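You operate a simulated robot arm through the tools that you are given. There is no shell and no other tool.

You run a simulated robot arm. Do the job below in one go: nothing can be reset, and whatever is moved stays where it is left.

TASK
Scrub the crust off the spreader plate with the wet scrubbing brush.
Fine: seat the plate in the mat on the tool table, wet the brush at the sink tap, lay it back on the table and shut the tap. What is to be rubbed or washed off counts as gone when no trace of it is left.

The check looks at the end state, three seconds after you hand in, the way a careful person would. Anything else that was tipped, shoved, dropped, spilled or broken makes it a failure.

THE ROBOT
A 7-joint arm with a three-finger gripper, fixed in place. Base frame: the origin is at the foot of the arm, x ahead of it, y to its left, z up. Readings come in m, rad, newtons and seconds.
Its first joint turns from -2.897 to 2.897 rad. Payload 2.69 kg.
The tool frame sits at the grasp point between the pads (the TCP): z along the fingers, y along the line on which they close. The tips reach 0.03 m beyond it. The gripper opens to 0.128 m. The gripper's body begins 0.117 m behind the TCP.
Orientation is that of the tool frame in the base frame, as a unit quaternion [w, x, y, z]. With the fingers straight down and closing along the base's y, the tool's x points along the base's -x, its y along +y and its z along -z.

THE INTERFACE
- The arm moves only by the tool nudge_tool. Its arguments are lists of equal length, an entry for each row: "delta_pos": the shift along the tool's x, y, z in m, a list of three; "delta_rot": the turn, a rotation vector about the tool's x, y, z in rad, a list of three; "jaw": the opening, from 0 (shut) to 1 (fully open). In form: {"delta_pos": [[x, y, z], ...], "delta_rot": [[rx, ry, rz], ...], "jaw": [jaw, ...]}. A call has 1 to 20 rows; each row shifts and turns the commanded pose from where the row before left it, along the tool's axes as they then stand. Rows are played at 5 a second. More than 0.05 m and 0.15 rad between two rows, or a gripper value outside its range, and nothing of the call is played. Where a pose cannot be reached the arm comes as near as it can. A force on the tool above 90 N (or 10 N above the force at the start of the call, whichever is more), or a blocked arm, ends the call early, and 0.2 s more pass. The fingers move at their own pace and stop on an object; they squeeze with about 44 N. The grip force told is the motor's: it shows also when the fingers shut on nothing. Time passes only in rows, and 0.2 s behind the last, so rows that do not move let the fingers close. The reply holds the time, the measured pose of the TCP, the force on the tool along the base axes, the opening and the grip force, in the units named above and with some noise, with the torque about the TCP (base axes, N m) and any sound that the robot's microphone picked up.
- Cameras (640 x 400 px; columns grow to the right, rows downward): "scene" is fixed at [0.4001, 0.6505, 1.4493]; the picture's right is [0.76, 0.65, 0.00], its down [-0.24, 0.28, -0.93] and it looks along [-0.60, 0.71, 0.37] (base axes); focal length 214 px, centre (320, 200). "wrist" rides on the gripper at [0.058, 0.054, -0.131] in the tool frame; the picture's right is [-0.68, 0.74, 0.00], its down [-0.62, -0.57, -0.55] and it looks along [-0.40, -0.37, 0.84] (tool axes); focal length 234 px, centre (320, 200). There is no depth. A picture from a camera that has moved, and an enlarged one, comes with that camera's place and axes in the base frame and with its lens.
- grab_frame(camera): a new picture of that camera. The clock stands still meanwhile.
- slide_trunk(by): slides the trunk up (or, below 0, down) by that many m; the arm rides with it, the base frame stays. It gives what a move gives, with no picture.
- inspect(camera, box): a new picture of the part [left, top, right, bottom] of that camera's present view, enlarged. The clock stands still meanwhile.
- job_done(): hands the job in; it is judged then, once.

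Places have to be worked out from the pictures, the camera data and where the tool is seen. Open the gripper and draw the arm clear of the work before you hand the job in, unless the task says otherwise.

The tools are called after "Emit:" by a JSON object that holds its "name" and its "arguments". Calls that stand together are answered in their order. nudge_tool: Moves the arm, as the interface text tells. Its arguments: {"type":"object","properties":{"delta_pos":{"type":"array","items":{"type":"array","items":{"type":"number"}}},"delta_rot":{"type":"array","items":{"type":"array","items":{"type":"number"}}},"jaw":{"type":"array","items":{"type":"number"}}},"required":["delta_pos","delta_rot","jaw"]} The other tools are called the same way: slide_trunk (by) slides the trunk up or down; grab_frame (camera) takes a picture; inspect (camera, box) takes an enlarged picture of a part of a camera's view; job_done () hands the job in.

At the start:

```text
clock: 0.0
position: [0.4774, 0.3835, 1.391]
tool_rot: [0.0, 0.001, 1.0, -0.001]
ft_force: [-0.5, -0.6, 0.0]
torque: [0.02, 0.0, 0.02]
finger_gap: 0.1282
grasp_force: 0.0
trunk travel left (down, up): [-0.175, 0.175]
```

scene: 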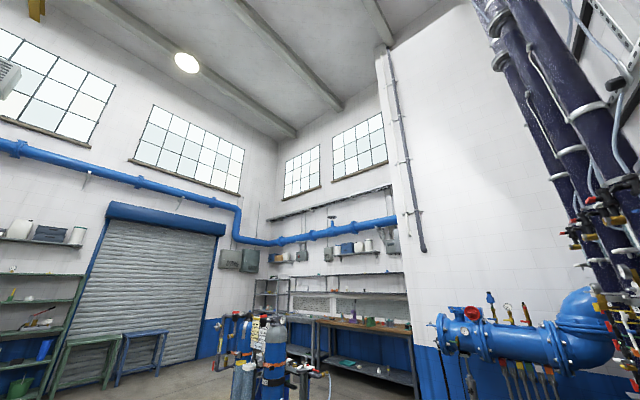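
wrist: 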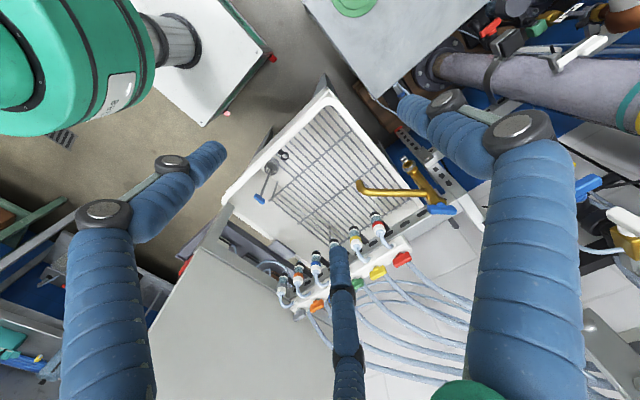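

I begin by looking closely at what the wrist camera sees below the tool, and at the scene view.

Emit:
{"name": "inspect", "arguments": {"camera": "wrist", "box": [220, 80, 460, 230]}}

Emit:
{"name": "inspect", "arguments": {"camera": "wrist", "box": [200, 200, 520, 400]}}

Emit:
{"name": "inspect", "arguments": {"camera": "scene", "box": [400, 200, 640, 400]}}

Emit:
{"name": "inspect", "arguments": {"camera": "wrist", "box": [100, 0, 420, 200]}}

```text
2.67 times, centred on (340, 155) of wrist
camera zoom: at [0.4202, 0.4359, 1.5217], right [0.68, 0.74, 0.0], down [0.62, -0.57, 0.55], along [0.4, -0.37, -0.84], focal length 624 px, centre (267, 320)
```

zoom: 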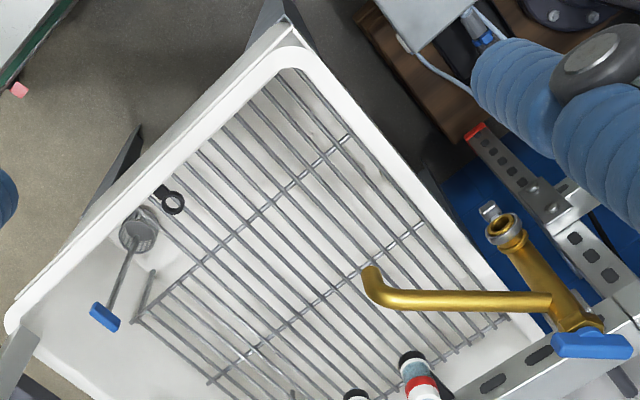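

```text
2.00 times, centred on (360, 300) of wrist
camera zoom: at [0.4202, 0.4359, 1.5217], right [0.68, 0.74, 0.0], down [0.62, -0.57, 0.55], along [0.4, -0.37, -0.84], focal length 468 px, centre (240, 0)
```

zoom: 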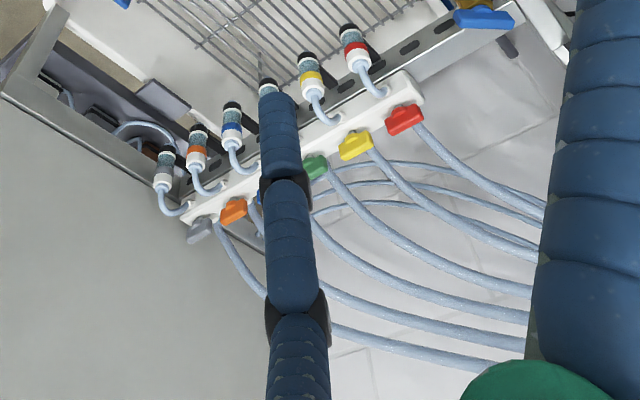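

```text
2.00 times, centred on (520, 300) of scene
camera zoom: at [0.4001, 0.6505, 1.4493], right [0.76, 0.65, 0.0], down [-0.24, 0.28, -0.93], along [-0.6, 0.71, 0.37], focal length 429 px, centre (-80, 0)
```

zoom: 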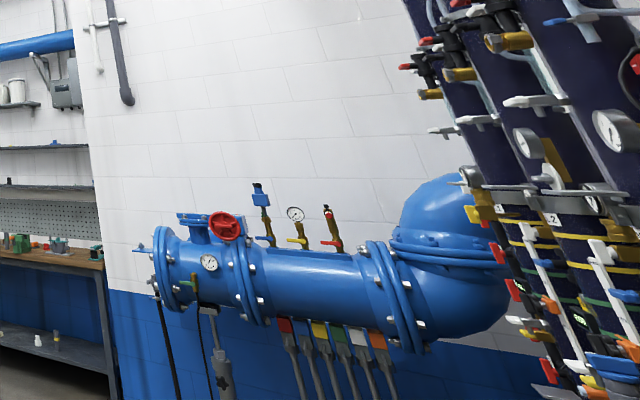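

```text
2.00 times, centred on (260, 100) of wrist
camera zoom: at [0.4202, 0.4359, 1.5217], right [0.68, 0.74, 0.0], down [0.62, -0.57, 0.55], along [0.4, -0.37, -0.84], focal length 468 px, centre (440, 400)
```

zoom: 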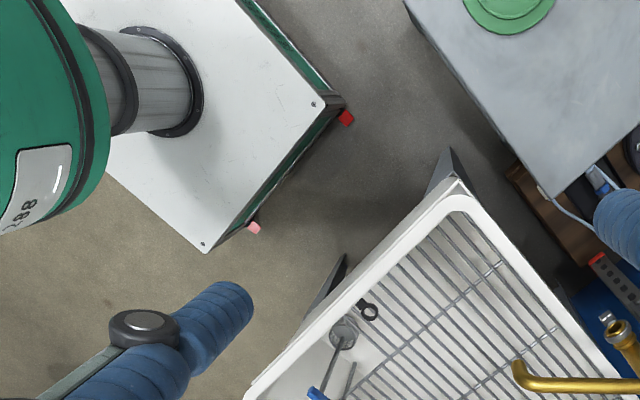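

The sink and gold tap are ahead; a grey table with a green round thing lies to the left (+y), and another surface to the right. I turn the tool in place so that the camera looks toward the left table.

Emit:
{"name": "nudge_tool", "arguments": {"delta_pos": [[0, 0, 0], [0, 0, 0], [0, 0, 0], [0, 0, 0], [0, 0, 0], [0, 0, 0], [0, 0, 0], [0, 0, 0], [0, 0, 0], [0, 0, 0]], "delta_rot": [[0, 0, -0.149], [0, 0, -0.149], [0, 0, -0.149], [0, 0, -0.149], [0, 0, -0.149], [0, 0, -0.149], [0, 0, -0.149], [0, 0, -0.149], [0, 0, -0.149], [0, 0, -0.149]], "jaw": [1, 1, 1, 1, 1, 1, 1, 1, 1, 1]}}

Emit:
{"name": "grab_frame", "arguments": {"camera": "wrist"}}

```text
clock: 2.2
position: [0.4791, 0.3836, 1.3914]
tool_rot: [-0.001, -0.679, 0.734, 0.0]
ft_force: [0.3, 0.1, 0.8]
torque: [0.0, 0.01, 0.0]
finger_gap: 0.1279
grasp_force: 0.1
trunk travel left (down, up): [-0.175, 0.175]
```

```text
taken
camera wrist: at [0.4208, 0.3282, 1.5222], right [-0.68, 0.73, 0.0], down [0.61, 0.57, 0.55], along [0.4, 0.37, -0.84], focal length 234 px, centre (320, 200)
```

wrist: 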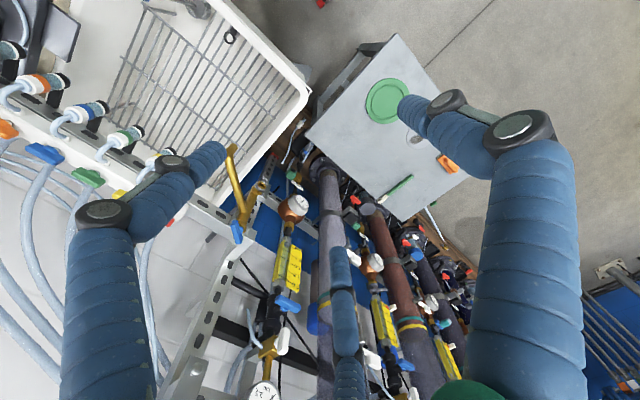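

The tool table with a green round mat and small items is seen. I enlarge it.

Emit:
{"name": "inspect", "arguments": {"camera": "wrist", "box": [300, 30, 480, 230]}}

Emit:
{"name": "inspect", "arguments": {"camera": "wrist", "box": [360, 70, 480, 160]}}

Emit:
{"name": "inspect", "arguments": {"camera": "wrist", "box": [150, 100, 320, 240]}}

```text
2.00 times, centred on (390, 130) of wrist
camera zoom: at [0.4208, 0.3282, 1.5222], right [-0.68, 0.73, 0.0], down [0.61, 0.57, 0.55], along [0.4, 0.37, -0.84], focal length 468 px, centre (180, 340)
```

zoom: 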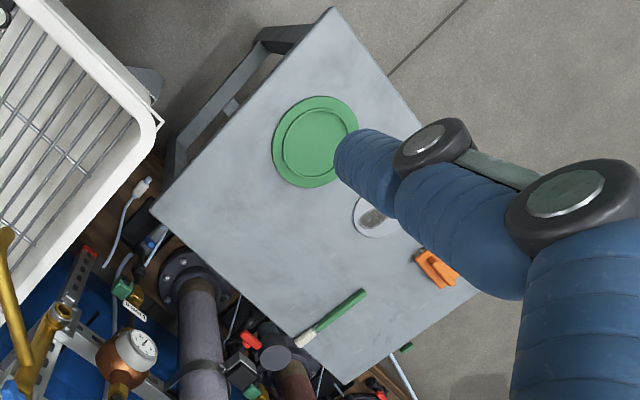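

```text
4.44 times, centred on (420, 115) of wrist
camera zoom: at [0.4208, 0.3282, 1.5222], right [-0.68, 0.73, 0.0], down [0.61, 0.57, 0.55], along [0.4, 0.37, -0.84], focal length 1041 px, centre (-124, 578)
```

zoom: 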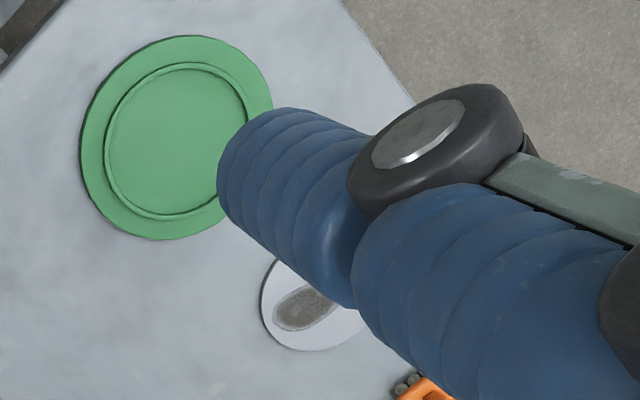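

```text
2.86 times, centred on (235, 170) of wrist
camera zoom: at [0.4208, 0.3282, 1.5222], right [-0.68, 0.73, 0.0], down [0.61, 0.57, 0.55], along [0.4, 0.37, -0.84], focal length 669 px, centre (563, 286)
```

zoom: 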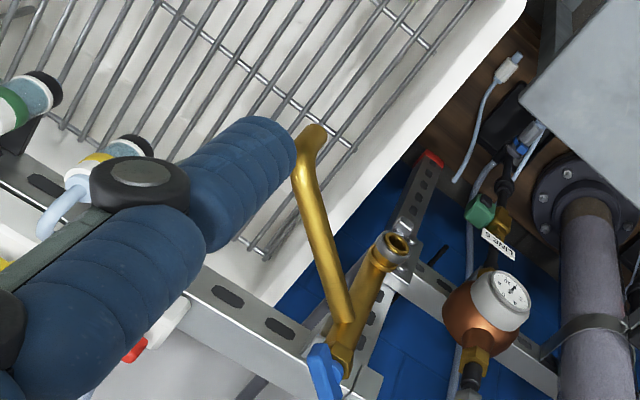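

I shift 0.15 m back (base −x) to get a second viewpoint for triangulating.

Emit:
{"name": "nudge_tool", "arguments": {"delta_pos": [[0, 0.04, 0], [0, 0.04, 0], [0, 0.04, 0], [0, 0.04, 0], [0, 0, 0]], "delta_rot": [[0, 0, 0], [0, 0, 0], [0, 0, 0], [0, 0, 0], [0, 0, 0]], "jaw": [0.2, 0.2, 0.2, 0.2, 0.2]}}

Emit:
{"name": "grab_frame", "arguments": {"camera": "wrist"}}

Emit:
{"name": "inspect", "arguments": {"camera": "wrist", "box": [260, 60, 500, 210]}}

```text
clock: 3.4
position: [0.3177, 0.397, 1.3912]
tool_rot: [0.0, -0.678, 0.735, 0.001]
ft_force: [-0.2, 0.5, -0.2]
torque: [0.04, -0.06, -0.01]
finger_gap: 0.0253
grasp_force: 0.2
trunk travel left (down, up): [-0.175, 0.175]
```

```text
taken
camera wrist: at [0.2592, 0.3431, 1.5223], right [-0.68, 0.73, 0.0], down [0.61, 0.57, 0.55], along [0.4, 0.37, -0.84], focal length 234 px, centre (320, 200)
```

wrist: 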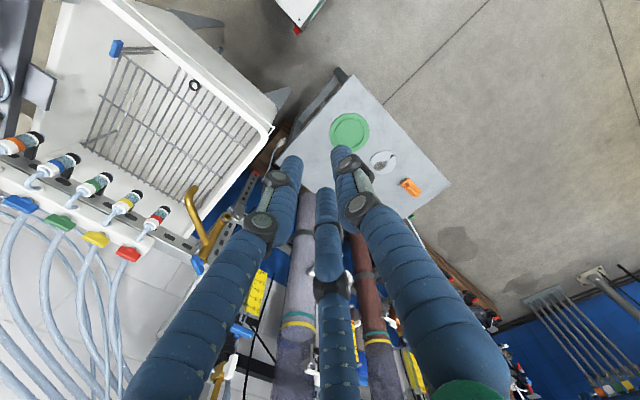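

```text
2.67 times, centred on (380, 135) of wrist
camera zoom: at [0.2592, 0.3431, 1.5223], right [-0.68, 0.73, 0.0], down [0.61, 0.57, 0.55], along [0.4, 0.37, -0.84], focal length 624 px, centre (160, 373)
```

zoom: 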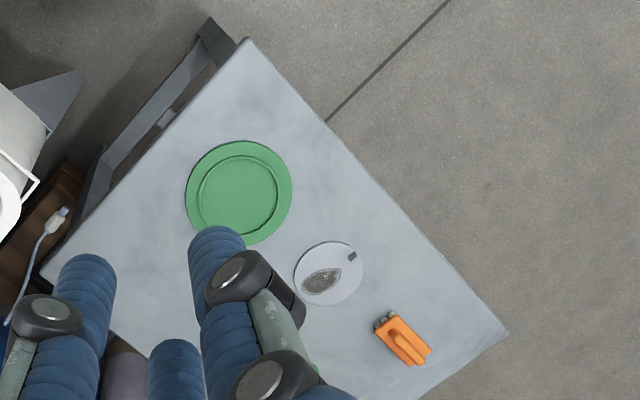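

Triangulating the green mat gives a table top near z≈0.66 with the mat centre near (0.376, 0.60). I go down to a closer view of the table.

Emit:
{"name": "nudge_tool", "arguments": {"delta_pos": [[-0.0094, 0.0078, 0.041], [-0.0094, 0.0078, 0.041], [-0.0094, 0.0078, 0.041], [-0.0094, 0.0078, 0.041], [-0.0094, 0.0078, 0.041], [-0.0094, 0.0078, 0.041], [-0.0094, 0.0078, 0.041], [-0.0094, 0.0078, 0.041], [-0.0094, 0.0078, 0.041], [-0.0094, 0.0078, 0.041], [0, 0, 0]], "delta_rot": [[0, 0, 0], [0, 0, 0], [0, 0, 0], [0, 0, 0], [0, 0, 0], [0, 0, 0], [0, 0, 0], [0, 0, 0], [0, 0, 0], [0, 0, 0], [0, 0, 0]], "jaw": [0.2, 0.2, 0.2, 0.2, 0.2, 0.2, 0.2, 0.2, 0.2, 0.2, 0.2]}}

Emit:
{"name": "grab_frame", "arguments": {"camera": "wrist"}}

```text
clock: 5.8
position: [0.2471, 0.4941, 0.9792]
tool_rot: [0.0, -0.678, 0.735, 0.0]
ft_force: [0.0, -0.4, -0.5]
torque: [-0.04, 0.02, -0.01]
finger_gap: 0.0261
grasp_force: 0.0
trunk travel left (down, up): [-0.175, 0.175]
```

```text
taken
camera wrist: at [0.1906, 0.4402, 1.1102], right [-0.68, 0.73, 0.0], down [0.61, 0.57, 0.55], along [0.4, 0.37, -0.84], focal length 234 px, centre (320, 200)
```

wrist: 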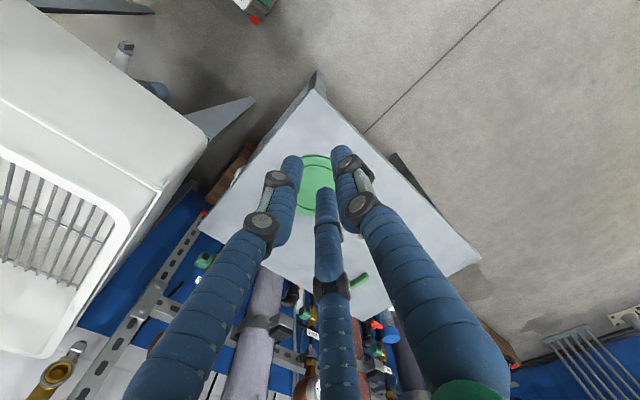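

The fingers hide the objects from here; I move further over the table and open the jaw to look between the fingers.

Emit:
{"name": "nudge_tool", "arguments": {"delta_pos": [[-0.0425, -0.01, 0], [-0.0425, -0.01, 0], [-0.0425, -0.01, 0], [-0.0425, -0.01, 0], [0, 0, 0]], "delta_rot": [[0, 0, 0], [0, 0, 0], [0, 0, 0], [0, 0, 0], [0, 0, 0]], "jaw": [1, 1, 1, 1, 1]}}

Emit:
{"name": "grab_frame", "arguments": {"camera": "wrist"}}

Emit:
{"name": "inspect", "arguments": {"camera": "wrist", "box": [180, 40, 480, 240]}}

```text
clock: 7.0
position: [0.3023, 0.6634, 0.9795]
tool_rot: [0.0, -0.679, 0.734, 0.0]
ft_force: [-0.1, 0.1, -0.2]
torque: [-0.02, 0.04, 0.01]
finger_gap: 0.128
grasp_force: 0.1
trunk travel left (down, up): [-0.175, 0.175]
```

```text
taken
camera wrist: at [0.2449, 0.6089, 1.1102], right [-0.68, 0.73, 0.0], down [0.61, 0.57, 0.55], along [0.4, 0.37, -0.84], focal length 234 px, centre (320, 200)
```

wrist: 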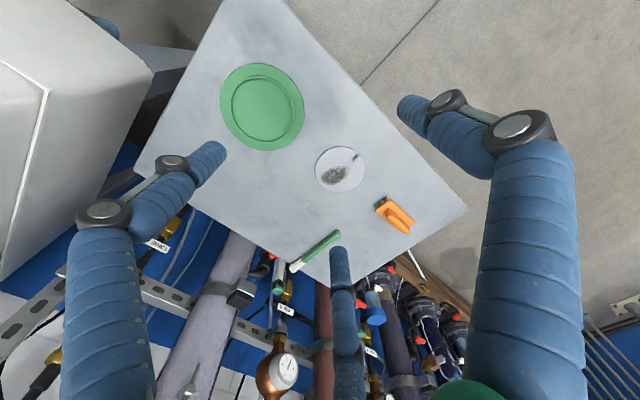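

```text
2.00 times, centred on (330, 140) of wrist
camera zoom: at [0.2449, 0.6089, 1.1102], right [-0.68, 0.73, 0.0], down [0.61, 0.57, 0.55], along [0.4, 0.37, -0.84], focal length 468 px, centre (300, 320)
```

zoom: 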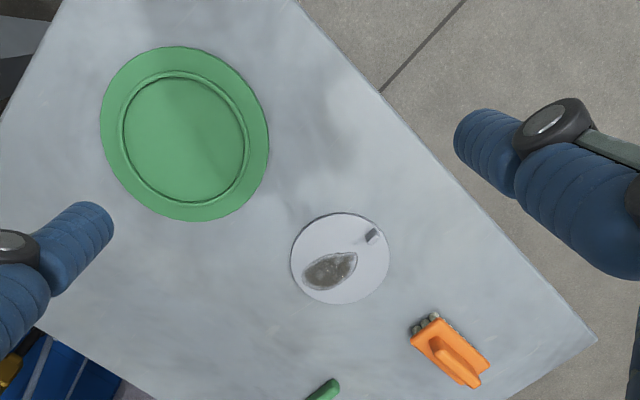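

The orange item is a scrubbing brush with grey bristles (the green one looks like a paint brush), and the plate has a grey tab and a crust patch. I move closer to them for detail.

Emit:
{"name": "nudge_tool", "arguments": {"delta_pos": [[-0.038, 0.002, 0.022], [-0.038, 0.002, 0.022], [-0.038, 0.002, 0.022], [-0.038, 0.002, 0.022], [-0.038, 0.002, 0.022], [0, 0, 0]], "delta_rot": [[0, 0, 0], [0, 0, 0], [0, 0, 0], [0, 0, 0], [0, 0, 0], [0, 0, 0]], "jaw": [1, 1, 1, 1, 1, 1]}}

Emit:
{"name": "grab_frame", "arguments": {"camera": "wrist"}}

Emit:
{"name": "inspect", "arguments": {"camera": "wrist", "box": [200, 20, 440, 170]}}

```text
clock: 8.4
position: [0.3082, 0.8522, 0.8701]
tool_rot: [-0.001, -0.678, 0.735, -0.001]
ft_force: [1.0, -0.1, -0.2]
torque: [-0.03, 0.02, -0.02]
finger_gap: 0.128
grasp_force: 0.0
trunk travel left (down, up): [-0.175, 0.175]
```

```text
taken
camera wrist: at [0.25, 0.7991, 1.0018], right [-0.68, 0.73, 0.0], down [0.61, 0.57, 0.55], along [0.4, 0.37, -0.84], focal length 234 px, centre (320, 200)
```

wrist: 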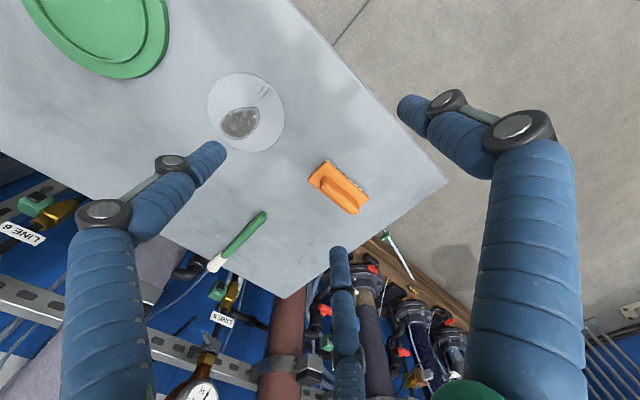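

```text
2.67 times, centred on (320, 95) of wrist
camera zoom: at [0.25, 0.7991, 1.0018], right [-0.68, 0.73, 0.0], down [0.61, 0.57, 0.55], along [0.4, 0.37, -0.84], focal length 624 px, centre (320, 480)
```

zoom: 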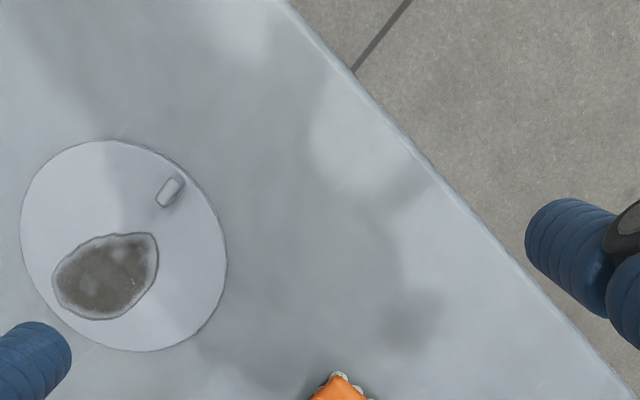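

Emit:
{"name": "inspect", "arguments": {"camera": "wrist", "box": [280, 140, 400, 230]}}

Emit:
{"name": "inspect", "arguments": {"camera": "wrist", "box": [190, 60, 310, 160]}}

Emit:
{"name": "inspect", "arguments": {"camera": "wrist", "box": [190, 190, 300, 290]}}

```text
4.44 times, centred on (340, 185) of wrist
camera zoom: at [0.25, 0.7991, 1.0018], right [-0.68, 0.73, 0.0], down [0.61, 0.57, 0.55], along [0.4, 0.37, -0.84], focal length 1041 px, centre (231, 267)
```

zoom: 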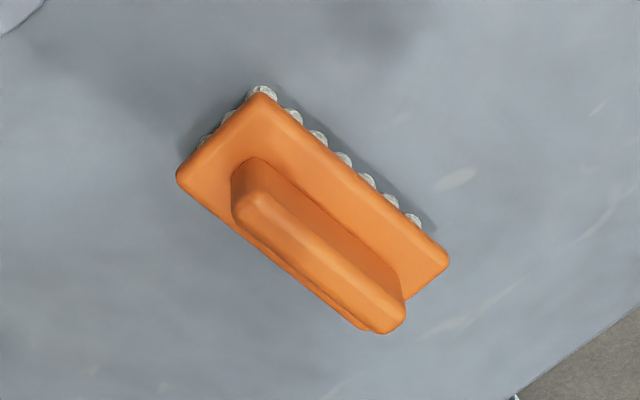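

```text
4.00 times, centred on (250, 110) of wrist
camera zoom: at [0.25, 0.7991, 1.0018], right [-0.68, 0.73, 0.0], down [0.61, 0.57, 0.55], along [0.4, 0.37, -0.84], focal length 937 px, centre (600, 560)
```

zoom: 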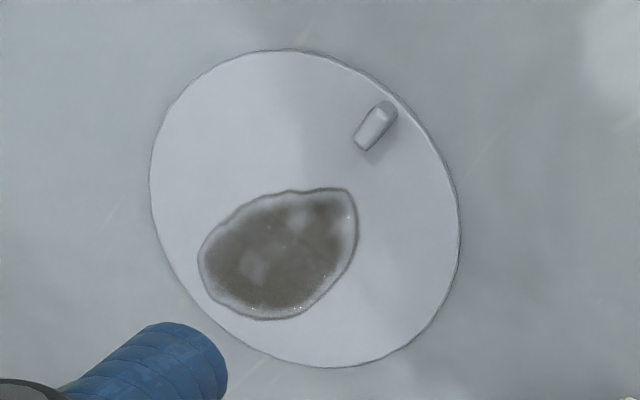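

```text
4.00 times, centred on (245, 240) of wrist
camera zoom: at [0.25, 0.7991, 1.0018], right [-0.68, 0.73, 0.0], down [0.61, 0.57, 0.55], along [0.4, 0.37, -0.84], focal length 937 px, centre (620, 40)
```

zoom: 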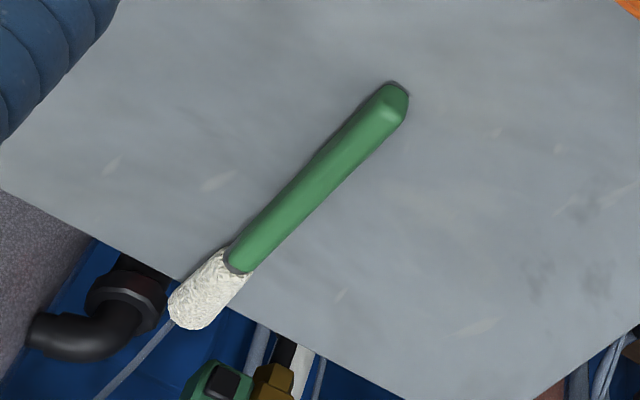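

Emit:
{"name": "inspect", "arguments": {"camera": "wrist", "box": [250, 75, 282, 107]}}

Emit:
{"name": "inspect", "arguments": {"camera": "wrist", "box": [300, 150, 380, 220]}}

```text
12.50 times, centred on (266, 91) of wrist
camera zoom: at [0.25, 0.7991, 1.0018], right [-0.68, 0.73, 0.0], down [0.61, 0.57, 0.55], along [0.4, 0.37, -0.84], focal length 2927 px, centre (995, 1562)
```

zoom: 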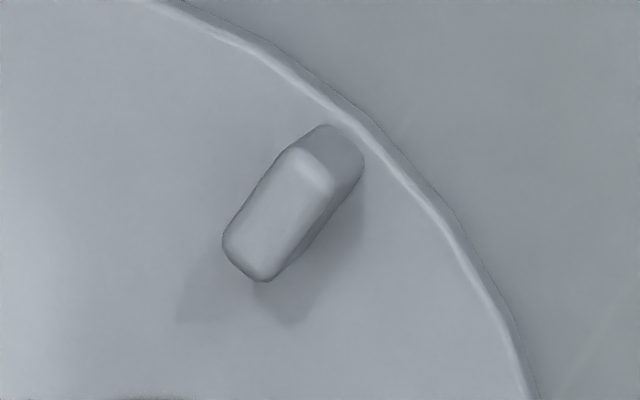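

```text
5.71 times, centred on (340, 185) of wrist
camera zoom: at [0.25, 0.7991, 1.0018], right [-0.68, 0.73, 0.0], down [0.61, 0.57, 0.55], along [0.4, 0.37, -0.84], focal length 1338 px, centre (206, 286)
```

zoom: 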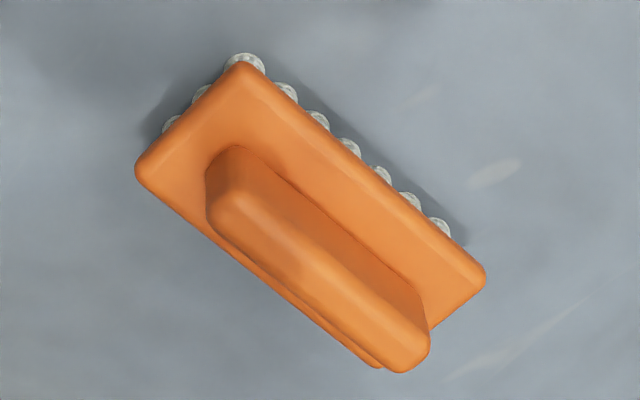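

The plate is ~0.10 m across at (0.366, 0.777, ~0.684) with an upright lug near (0.327, 0.78) lying along x; the brush's long axis runs along y near (0.355, 0.935). I turn the tool back so that it closes along y and go above the lug.

Emit:
{"name": "nudge_tool", "arguments": {"delta_pos": [[0, 0, 0], [0, 0, 0], [0, 0, 0], [0, 0, 0], [0, 0, 0], [0, 0, 0], [0, 0, 0], [0, 0, 0], [0, 0, 0], [0, 0, 0], [-0.009, -0.036, 0], [-0.009, -0.036, 0], [0, 0, 0]], "delta_rot": [[0, 0, 0.149], [0, 0, 0.149], [0, 0, 0.149], [0, 0, 0.149], [0, 0, 0.149], [0, 0, 0.149], [0, 0, 0.149], [0, 0, 0.149], [0, 0, 0.149], [0, 0, 0.149], [0, 0, 0], [0, 0, 0], [0, 0, 0]], "jaw": [1, 1, 1, 1, 1, 1, 1, 1, 1, 1, 1, 0.5, 0.5]}}

Emit:
{"name": "grab_frame", "arguments": {"camera": "wrist"}}

```text
clock: 11.2
position: [0.3259, 0.7793, 0.8697]
tool_rot: [0.001, 0.0, 1.0, 0.0]
ft_force: [-0.3, -0.4, 0.2]
torque: [0.0, 0.03, 0.0]
finger_gap: 0.064
grasp_force: 0.1
trunk travel left (down, up): [-0.175, 0.175]
```

```text
taken
camera wrist: at [0.2674, 0.8335, 1.0016], right [0.68, 0.74, 0.0], down [0.62, -0.57, 0.55], along [0.4, -0.37, -0.84], focal length 234 px, centre (320, 200)
```

wrist: 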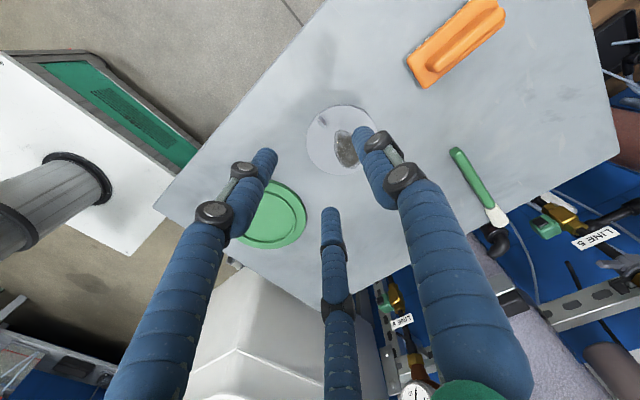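

I close the fingers on air to see how the tips meet, since the drawn gripper shows three digits.

Emit:
{"name": "nudge_tool", "arguments": {"delta_pos": [[0, 0, 0], [0, 0, 0], [0, 0, 0]], "delta_rot": [[0, 0, 0], [0, 0, 0], [0, 0, 0]], "jaw": [0, 0, 0]}}

Emit:
{"name": "inspect", "arguments": {"camera": "wrist", "box": [240, 80, 480, 230]}}

Emit:
{"name": "inspect", "arguments": {"camera": "wrist", "box": [400, 0, 520, 90]}}

```text
clock: 12.0
position: [0.3253, 0.7818, 0.8696]
tool_rot: [0.0, 0.0, 1.0, 0.0]
ft_force: [-0.6, 0.4, 0.5]
torque: [0.0, 0.01, -0.05]
finger_gap: 0.0024
grasp_force: 31.5
trunk travel left (down, up): [-0.175, 0.175]
```

```text
2.67 times, centred on (360, 155) of wrist
camera zoom: at [0.2672, 0.8343, 1.0013], right [0.68, 0.74, 0.0], down [0.62, -0.57, 0.55], along [0.4, -0.37, -0.84], focal length 624 px, centre (213, 320)
```

zoom: 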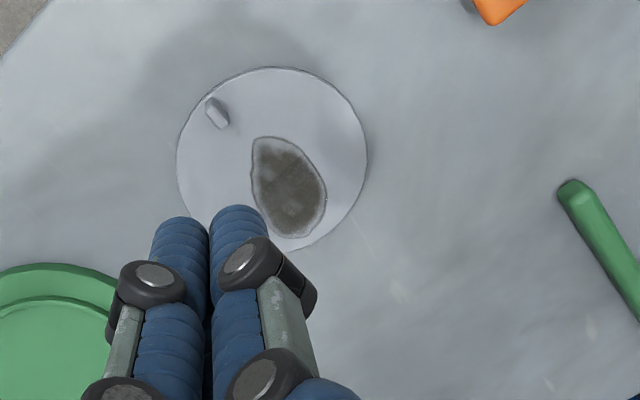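

```text
4.44 times, centred on (460, 45) of wrist
camera zoom: at [0.2672, 0.8343, 1.0013], right [0.68, 0.74, 0.0], down [0.62, -0.57, 0.55], along [0.4, -0.37, -0.84], focal length 1041 px, centre (-302, 889)
```

zoom: 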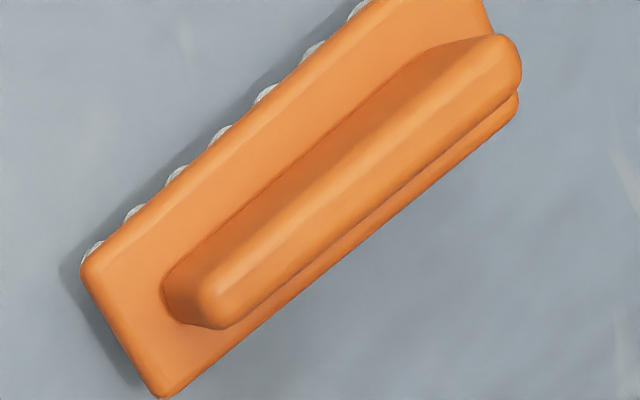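

TCP is aligned above the lug (the projection agrees within a pixel). I open to ~0.04 m and lower to z≈0.73.

Emit:
{"name": "nudge_tool", "arguments": {"delta_pos": [[0, 0, 0.0], [0, 0, 0.035], [0, 0, 0.035], [0, 0, 0.035], [0, 0, 0.035], [0, 0, 0]], "delta_rot": [[0, 0, 0], [0, 0, 0], [0, 0, 0], [0, 0, 0], [0, 0, 0], [0, 0, 0]], "jaw": [0.35, 0.35, 0.35, 0.35, 0.35, 0.35]}}

Emit:
{"name": "inspect", "arguments": {"camera": "wrist", "box": [240, 100, 400, 220]}}

Emit:
{"name": "grab_frame", "arguments": {"camera": "wrist"}}

```text
clock: 13.4
position: [0.3236, 0.78, 0.7281]
tool_rot: [0.0, 0.0, 1.0, 0.0]
ft_force: [-0.5, -0.2, -0.6]
torque: [-0.05, 0.04, 0.01]
finger_gap: 0.0449
grasp_force: 0.1
trunk travel left (down, up): [-0.175, 0.175]
```

```text
3.33 times, centred on (320, 160) of wrist
camera zoom: at [0.2659, 0.8329, 0.8588], right [0.68, 0.74, 0.0], down [0.62, -0.57, 0.55], along [0.4, -0.37, -0.84], focal length 781 px, centre (320, 333)
```

zoom: 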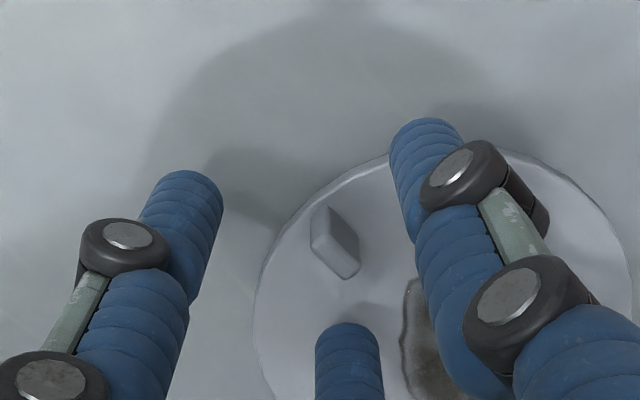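

```text
taken
camera wrist: at [0.2659, 0.8329, 0.8588], right [0.68, 0.74, 0.0], down [0.62, -0.57, 0.55], along [0.4, -0.37, -0.84], focal length 234 px, centre (320, 200)
```

wrist: 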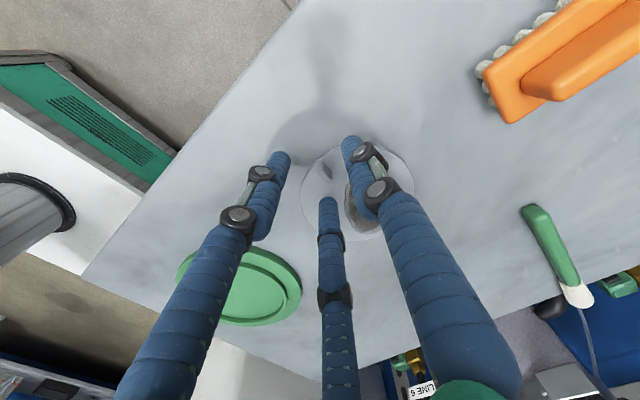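

The lug sits between the digits. I centre by 1.5 mm, lower 10 mm and close gently.

Emit:
{"name": "nudge_tool", "arguments": {"delta_pos": [[-0.0015, 0.0015, 0.005], [0, 0, 0.005], [0, 0, 0]], "delta_rot": [[0, 0, 0], [0, 0, 0], [0, 0, 0]], "jaw": [0.35, 0.35, 0.35]}}

Emit:
{"name": "inspect", "arguments": {"camera": "wrist", "box": [240, 100, 400, 220]}}

```text
clock: 14.2
position: [0.3253, 0.7807, 0.7195]
tool_rot: [0.001, 0.0, 1.0, 0.0]
ft_force: [-0.3, 0.2, 0.2]
torque: [0.0, -0.01, 0.02]
finger_gap: 0.0449
grasp_force: 0.1
trunk travel left (down, up): [-0.175, 0.175]
```

```text
3.33 times, centred on (320, 160) of wrist
camera zoom: at [0.2682, 0.8342, 0.8499], right [0.68, 0.74, 0.0], down [0.62, -0.57, 0.55], along [0.4, -0.37, -0.84], focal length 781 px, centre (320, 333)
```

zoom: 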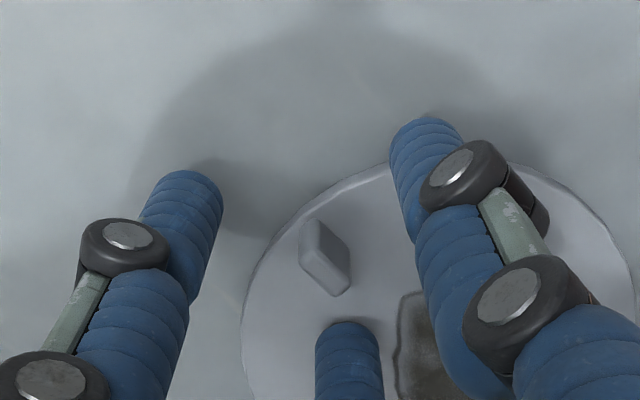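

Emit:
{"name": "nudge_tool", "arguments": {"delta_pos": [[0, 0, 0.002], [0, 0, 0], [0, 0, 0], [0, 0, 0]], "delta_rot": [[0, 0, 0], [0, 0, 0], [0, 0, 0], [0, 0, 0]], "jaw": [0.35, 0, 0, 0]}}

Emit:
{"name": "inspect", "arguments": {"camera": "wrist", "box": [240, 100, 400, 220]}}

```text
clock: 15.2
position: [0.3257, 0.7805, 0.7169]
tool_rot: [-0.001, -0.001, 1.0, -0.001]
ft_force: [0.4, -0.3, 0.5]
torque: [-0.05, -0.07, -0.03]
finger_gap: 0.0081
grasp_force: 35.1
trunk travel left (down, up): [-0.175, 0.175]
```

```text
3.33 times, centred on (320, 160) of wrist
camera zoom: at [0.2683, 0.8344, 0.8487], right [0.68, 0.74, 0.0], down [0.62, -0.57, 0.55], along [0.4, -0.37, -0.84], focal length 781 px, centre (320, 333)
```

zoom: 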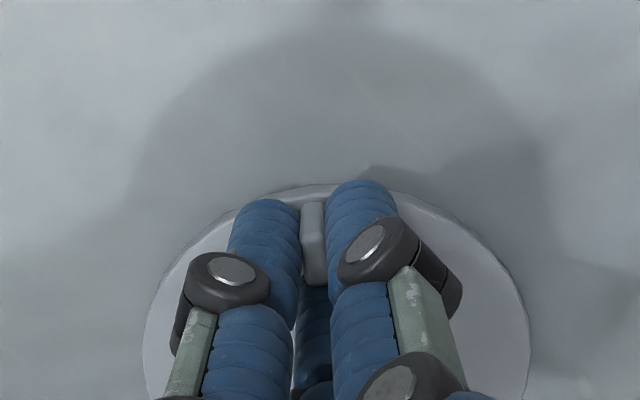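

The lug is held (gap 8 mm), though the plate turned about 40° while the digits settled. I lift it a little and check the hold.

Emit:
{"name": "nudge_tool", "arguments": {"delta_pos": [[0, 0, -0.01], [0, 0, -0.02], [0, 0, -0.03], [0, 0, -0.04], [0, 0, 0]], "delta_rot": [[0, 0, 0], [0, 0, 0], [0, 0, 0], [0, 0, 0], [0, 0, 0]], "jaw": [0, 0, 0, 0, 0]}}

Emit:
{"name": "grab_frame", "arguments": {"camera": "wrist"}}

Emit:
{"name": "inspect", "arguments": {"camera": "wrist", "box": [240, 100, 400, 220]}}

```text
clock: 16.4
position: [0.3278, 0.7805, 0.8204]
tool_rot: [0.0, 0.0, 1.0, -0.001]
ft_force: [-0.7, -0.4, 0.1]
torque: [0.06, 0.01, 0.02]
finger_gap: 0.0075
grasp_force: 35.7
trunk travel left (down, up): [-0.175, 0.175]
```

```text
taken
camera wrist: at [0.27, 0.8341, 0.9515], right [0.68, 0.74, 0.0], down [0.62, -0.57, 0.55], along [0.4, -0.37, -0.84], focal length 234 px, centre (320, 200)
```

wrist: 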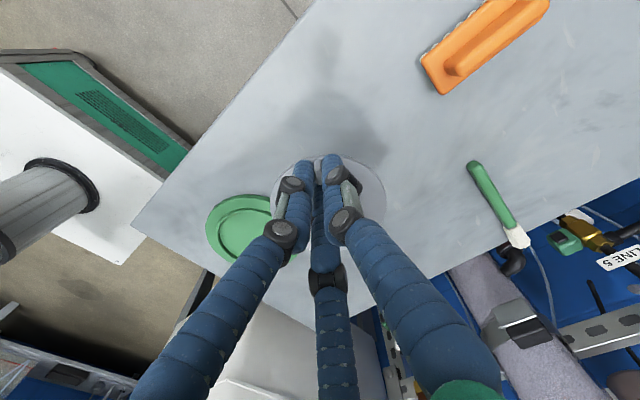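

```text
3.33 times, centred on (320, 160) of wrist
camera zoom: at [0.27, 0.8341, 0.9515], right [0.68, 0.74, 0.0], down [0.62, -0.57, 0.55], along [0.4, -0.37, -0.84], focal length 781 px, centre (320, 333)
```

zoom: 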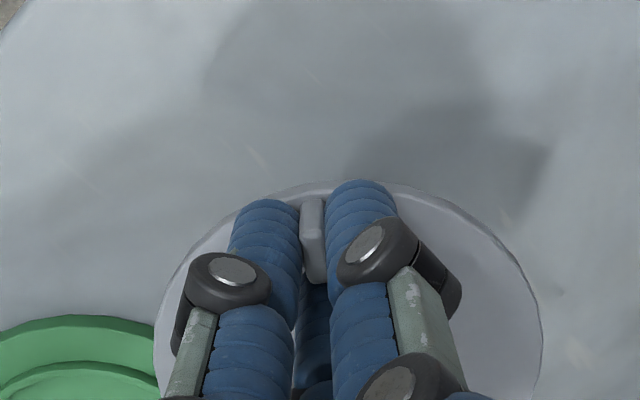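

Emit:
{"name": "inspect", "arguments": {"camera": "wrist", "box": [255, 140, 405, 260]}}

Emit:
{"name": "inspect", "arguments": {"camera": "wrist", "box": [190, 170, 310, 280]}}

```text
3.33 times, centred on (330, 200) of wrist
camera zoom: at [0.27, 0.8341, 0.9515], right [0.68, 0.74, 0.0], down [0.62, -0.57, 0.55], along [0.4, -0.37, -0.84], focal length 781 px, centre (287, 200)
```

zoom: 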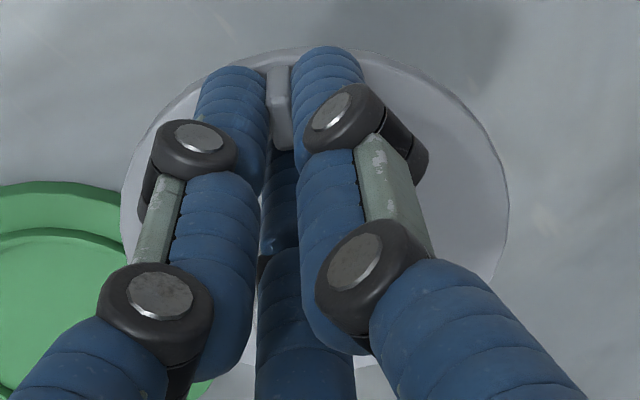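

```text
3.64 times, centred on (250, 225) of wrist
camera zoom: at [0.27, 0.8341, 0.9515], right [0.68, 0.74, 0.0], down [0.62, -0.57, 0.55], along [0.4, -0.37, -0.84], focal length 852 px, centre (574, 109)
```

zoom: 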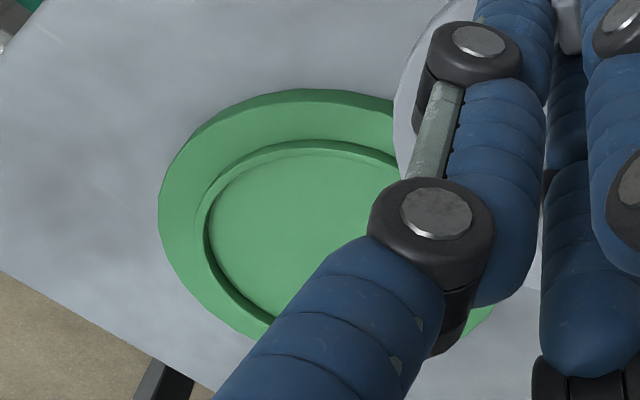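

The plate is held with its centre about 0.03 m to +x and 0.017 m to −y of the TCP. I carry it up and over so the camera sees the mat clear of the fingers.

Emit:
{"name": "nudge_tool", "arguments": {"delta_pos": [[-0.0108, -0.0342, -0.005], [-0.0108, -0.0342, -0.005], [-0.0108, -0.0342, -0.005], [-0.0108, -0.0342, -0.005], [-0.0108, -0.0342, -0.005], [-0.0108, -0.0342, -0.005], [0, 0, 0]], "delta_rot": [[0, 0, 0], [0, 0, 0], [0, 0, 0], [0, 0, 0], [0, 0, 0], [0, 0, 0], [0, 0, 0]], "jaw": [0, 0, 0, 0, 0, 0, 0]}}

Emit:
{"name": "grab_frame", "arguments": {"camera": "wrist"}}

Emit:
{"name": "inspect", "arguments": {"camera": "wrist", "box": [240, 40, 400, 160]}}

```text
clock: 18.0
position: [0.3916, 0.573, 0.8485]
tool_rot: [0.0, -0.001, 1.0, 0.0]
ft_force: [0.3, -0.6, -1.1]
torque: [0.06, 0.02, 0.02]
finger_gap: 0.0076
grasp_force: 35.8
trunk travel left (down, up): [-0.175, 0.175]
```

```text
taken
camera wrist: at [0.3348, 0.6269, 0.9803], right [0.68, 0.74, 0.0], down [0.62, -0.57, 0.55], along [0.4, -0.37, -0.84], focal length 234 px, centre (320, 200)
```

wrist: 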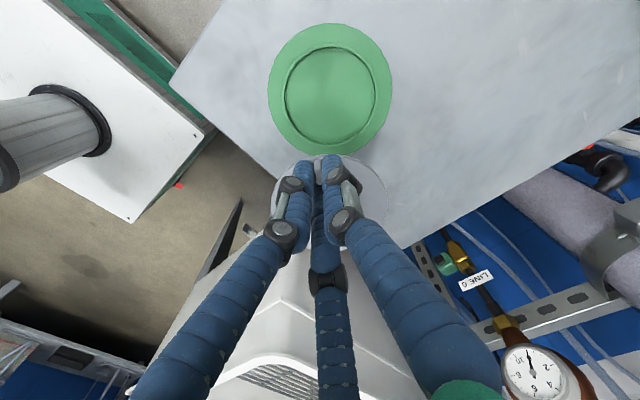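

```text
3.33 times, centred on (320, 100) of wrist
camera zoom: at [0.3348, 0.6269, 0.9803], right [0.68, 0.74, 0.0], down [0.62, -0.57, 0.55], along [0.4, -0.37, -0.84], focal length 781 px, centre (320, 533)
```

zoom: 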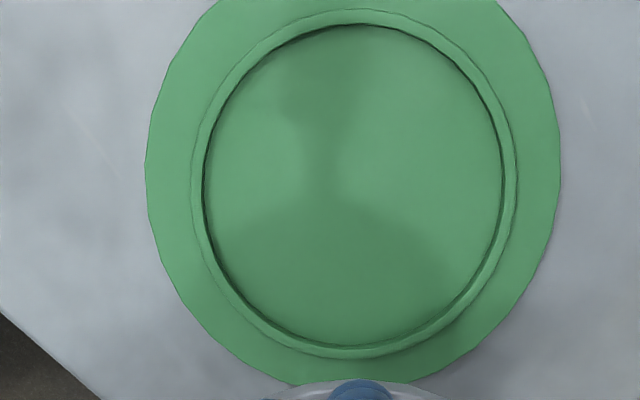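

The mat's recess (≈0.105 m) centre works out near (0.380, 0.600). I bring the plate over it at z≈0.76 and look again.

Emit:
{"name": "nudge_tool", "arguments": {"delta_pos": [[0.0104, 0.011, 0], [0.0104, 0.011, 0], [0.0104, 0.011, 0.0443], [0.0104, 0.011, 0.0442], [0, 0, 0]], "delta_rot": [[0, 0, 0], [0, 0, 0], [0, 0, 0], [0, 0, 0], [0, 0, 0]], "jaw": [0, 0, 0, 0, 0]}}

Emit:
{"name": "inspect", "arguments": {"camera": "wrist", "box": [240, 120, 400, 240]}}

```text
clock: 19.2
position: [0.3514, 0.6212, 0.7603]
tool_rot: [0.0, 0.0, 1.0, 0.0]
ft_force: [0.5, 1.3, -2.8]
torque: [0.0, 0.02, 0.0]
finger_gap: 0.0078
grasp_force: 35.7
trunk travel left (down, up): [-0.175, 0.175]
```

```text
3.33 times, centred on (320, 180) of wrist
camera zoom: at [0.293, 0.6737, 0.8911], right [0.68, 0.74, 0.0], down [0.62, -0.57, 0.55], along [0.4, -0.37, -0.84], focal length 781 px, centre (320, 267)
```

zoom: 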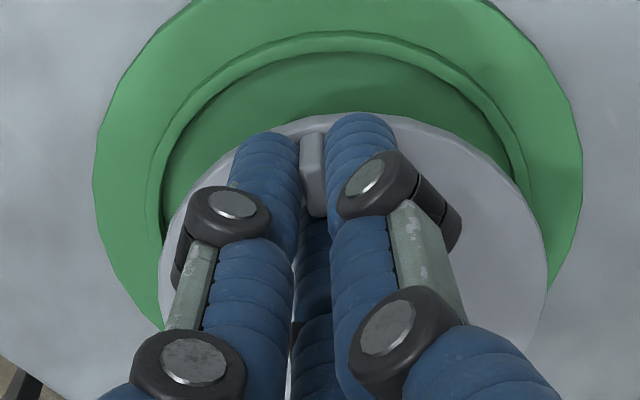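

By the image geometry the plate must shift about 3–4 mm (−x, −y) to be concentric with the recess. I do that and lower to z≈0.735.

Emit:
{"name": "nudge_tool", "arguments": {"delta_pos": [[0.0035, -0.003, 0.012], [0, 0, 0.013], [0, 0, 0], [0, 0, 0]], "delta_rot": [[0, 0, 0], [0, 0, 0], [0, 0, 0], [0, 0, 0]], "jaw": [0, 0, 0, 0]}}

Emit:
{"name": "inspect", "arguments": {"camera": "wrist", "box": [240, 120, 400, 240]}}

Emit:
{"name": "inspect", "arguments": {"camera": "wrist", "box": [240, 170, 400, 290]}}

```text
clock: 20.2
position: [0.3461, 0.6153, 0.7344]
tool_rot: [0.0, 0.001, 1.0, 0.0]
ft_force: [0.2, 0.0, 0.6]
torque: [-0.02, 0.03, -0.01]
finger_gap: 0.0076
grasp_force: 35.8
trunk travel left (down, up): [-0.175, 0.175]
```

```text
3.33 times, centred on (320, 180) of wrist
camera zoom: at [0.2887, 0.6694, 0.8659], right [0.68, 0.74, 0.0], down [0.62, -0.57, 0.55], along [0.4, -0.37, -0.84], focal length 781 px, centre (320, 267)
```

zoom: 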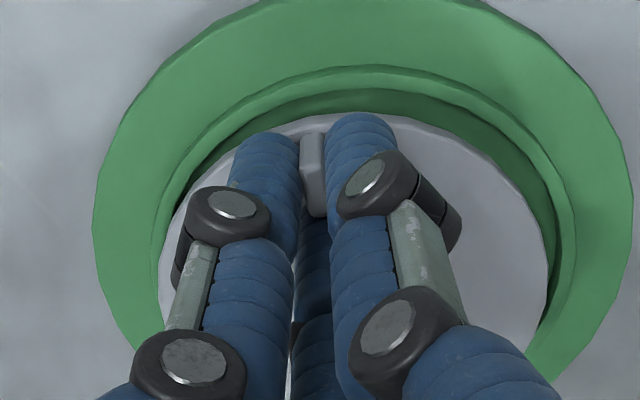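

```text
3.33 times, centred on (320, 230) of wrist
camera zoom: at [0.2887, 0.6694, 0.8659], right [0.68, 0.74, 0.0], down [0.62, -0.57, 0.55], along [0.4, -0.37, -0.84], focal length 781 px, centre (320, 100)
```

zoom: 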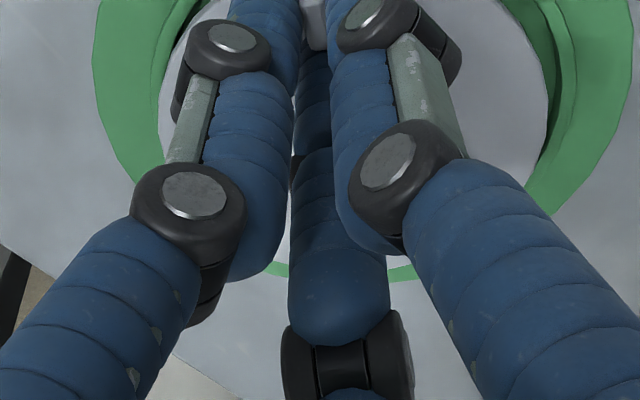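

Concentric within ~2 mm now. I shift 1.7 mm each in +x, +y and lower in small steps, watching the force.

Emit:
{"name": "nudge_tool", "arguments": {"delta_pos": [[-0.0017, 0.0018, 0.003], [0, 0, 0.003], [0, 0, 0.003], [0, 0, 0]], "delta_rot": [[0, 0, 0], [0, 0, 0], [0, 0, 0], [0, 0, 0]], "jaw": [0, 0, 0, 0]}}

Emit:
{"name": "inspect", "arguments": {"camera": "wrist", "box": [240, 120, 400, 240]}}

```text
clock: 21.2
position: [0.3495, 0.618, 0.7269]
tool_rot: [0.001, 0.0, 1.0, 0.001]
ft_force: [2.2, -2.8, 19.3]
torque: [-0.57, -0.81, 0.03]
finger_gap: 0.0078
grasp_force: 35.9
trunk travel left (down, up): [-0.175, 0.175]
```

```text
3.33 times, centred on (320, 180) of wrist
camera zoom: at [0.2904, 0.6725, 0.8584], right [0.68, 0.74, 0.0], down [0.61, -0.57, 0.55], along [0.41, -0.37, -0.84], focal length 781 px, centre (320, 267)
```

zoom: 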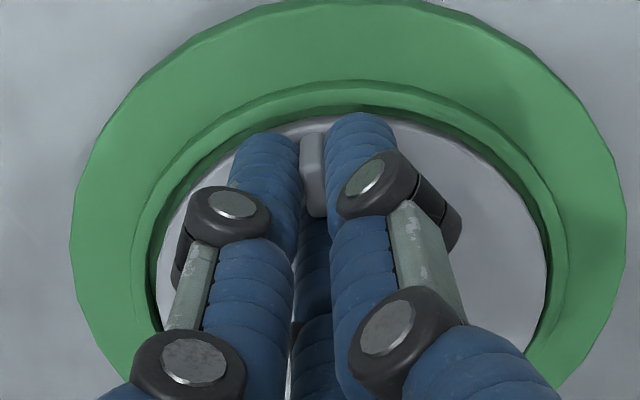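

Contact: 19 N, centred about 0.05 m from the TCP toward the plate's middle. I lower another 2 mm to see whether it settles further or is already on the recess floor.

Emit:
{"name": "nudge_tool", "arguments": {"delta_pos": [[0, 0, 0.002], [0, 0, 0]], "delta_rot": [[0, 0, 0], [0, 0, 0]], "jaw": [0, 0]}}

Emit:
{"name": "inspect", "arguments": {"camera": "wrist", "box": [250, 125, 410, 225]}}

```text
clock: 21.8
position: [0.3488, 0.6188, 0.7255]
tool_rot: [0.001, 0.0, 1.0, 0.001]
ft_force: [-1.7, 0.8, 33.7]
torque: [0.09, 0.13, -0.03]
finger_gap: 0.0076
grasp_force: 35.8
trunk travel left (down, up): [-0.175, 0.175]
```

```text
4.00 times, centred on (330, 175) of wrist
camera zoom: at [0.2904, 0.6724, 0.8566], right [0.68, 0.74, 0.0], down [0.61, -0.57, 0.55], along [0.41, -0.37, -0.84], focal length 937 px, centre (280, 300)
```

zoom: 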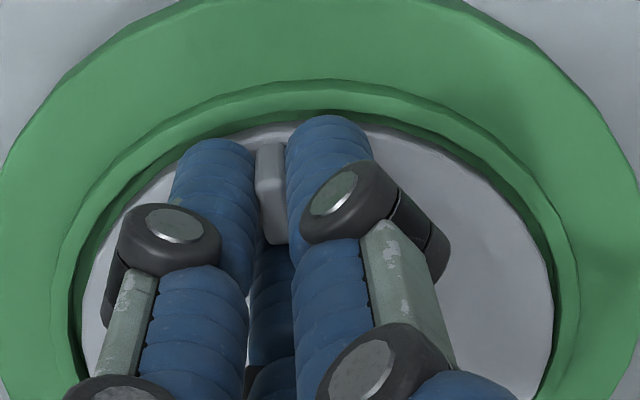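

Now the force acts right at the lug with no torque: the plate lies flat on the floor with an even gap round it. I ease the pressure, open and rise.

Emit:
{"name": "nudge_tool", "arguments": {"delta_pos": [[0, 0, -0.0015], [0, 0, 0], [0, 0, 0], [0, 0, -0.02], [0, 0, -0.04], [0, 0, -0.04], [0, 0, -0.02]], "delta_rot": [[0, 0, 0], [0, 0, 0], [0, 0, 0], [0, 0, 0], [0, 0, 0], [0, 0, 0], [0, 0, 0]], "jaw": [0, 0.3, 0.3, 0.3, 0.3, 0.3, 0.3]}}

Emit:
{"name": "grab_frame", "arguments": {"camera": "wrist"}}

Emit:
{"name": "inspect", "arguments": {"camera": "wrist", "box": [240, 80, 400, 200]}}

```text
clock: 23.4
position: [0.3476, 0.6182, 0.8472]
tool_rot: [0.001, 0.0, 1.0, 0.0]
ft_force: [0.6, -0.3, 0.1]
torque: [0.01, -0.02, -0.01]
finger_gap: 0.0385
grasp_force: 0.1
trunk travel left (down, up): [-0.175, 0.175]
```

```text
taken
camera wrist: at [0.2901, 0.6718, 0.9782], right [0.68, 0.74, 0.0], down [0.62, -0.57, 0.55], along [0.4, -0.37, -0.84], focal length 234 px, centre (320, 200)
```

wrist: 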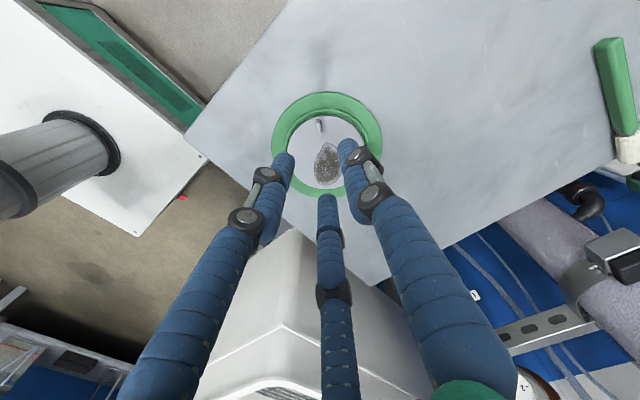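

```text
3.33 times, centred on (320, 140) of wrist
camera zoom: at [0.2901, 0.6718, 0.9782], right [0.68, 0.74, 0.0], down [0.62, -0.57, 0.55], along [0.4, -0.37, -0.84], focal length 781 px, centre (320, 400)
```

zoom: 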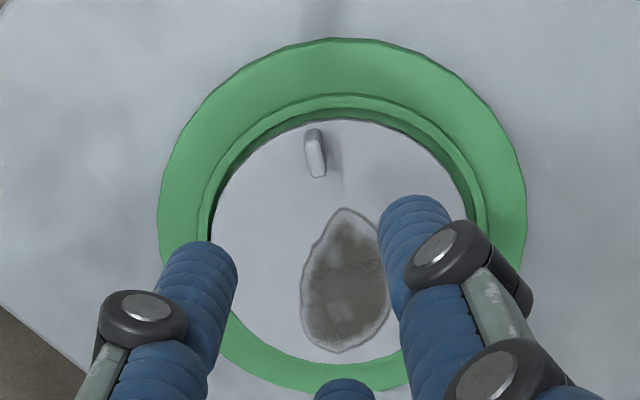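

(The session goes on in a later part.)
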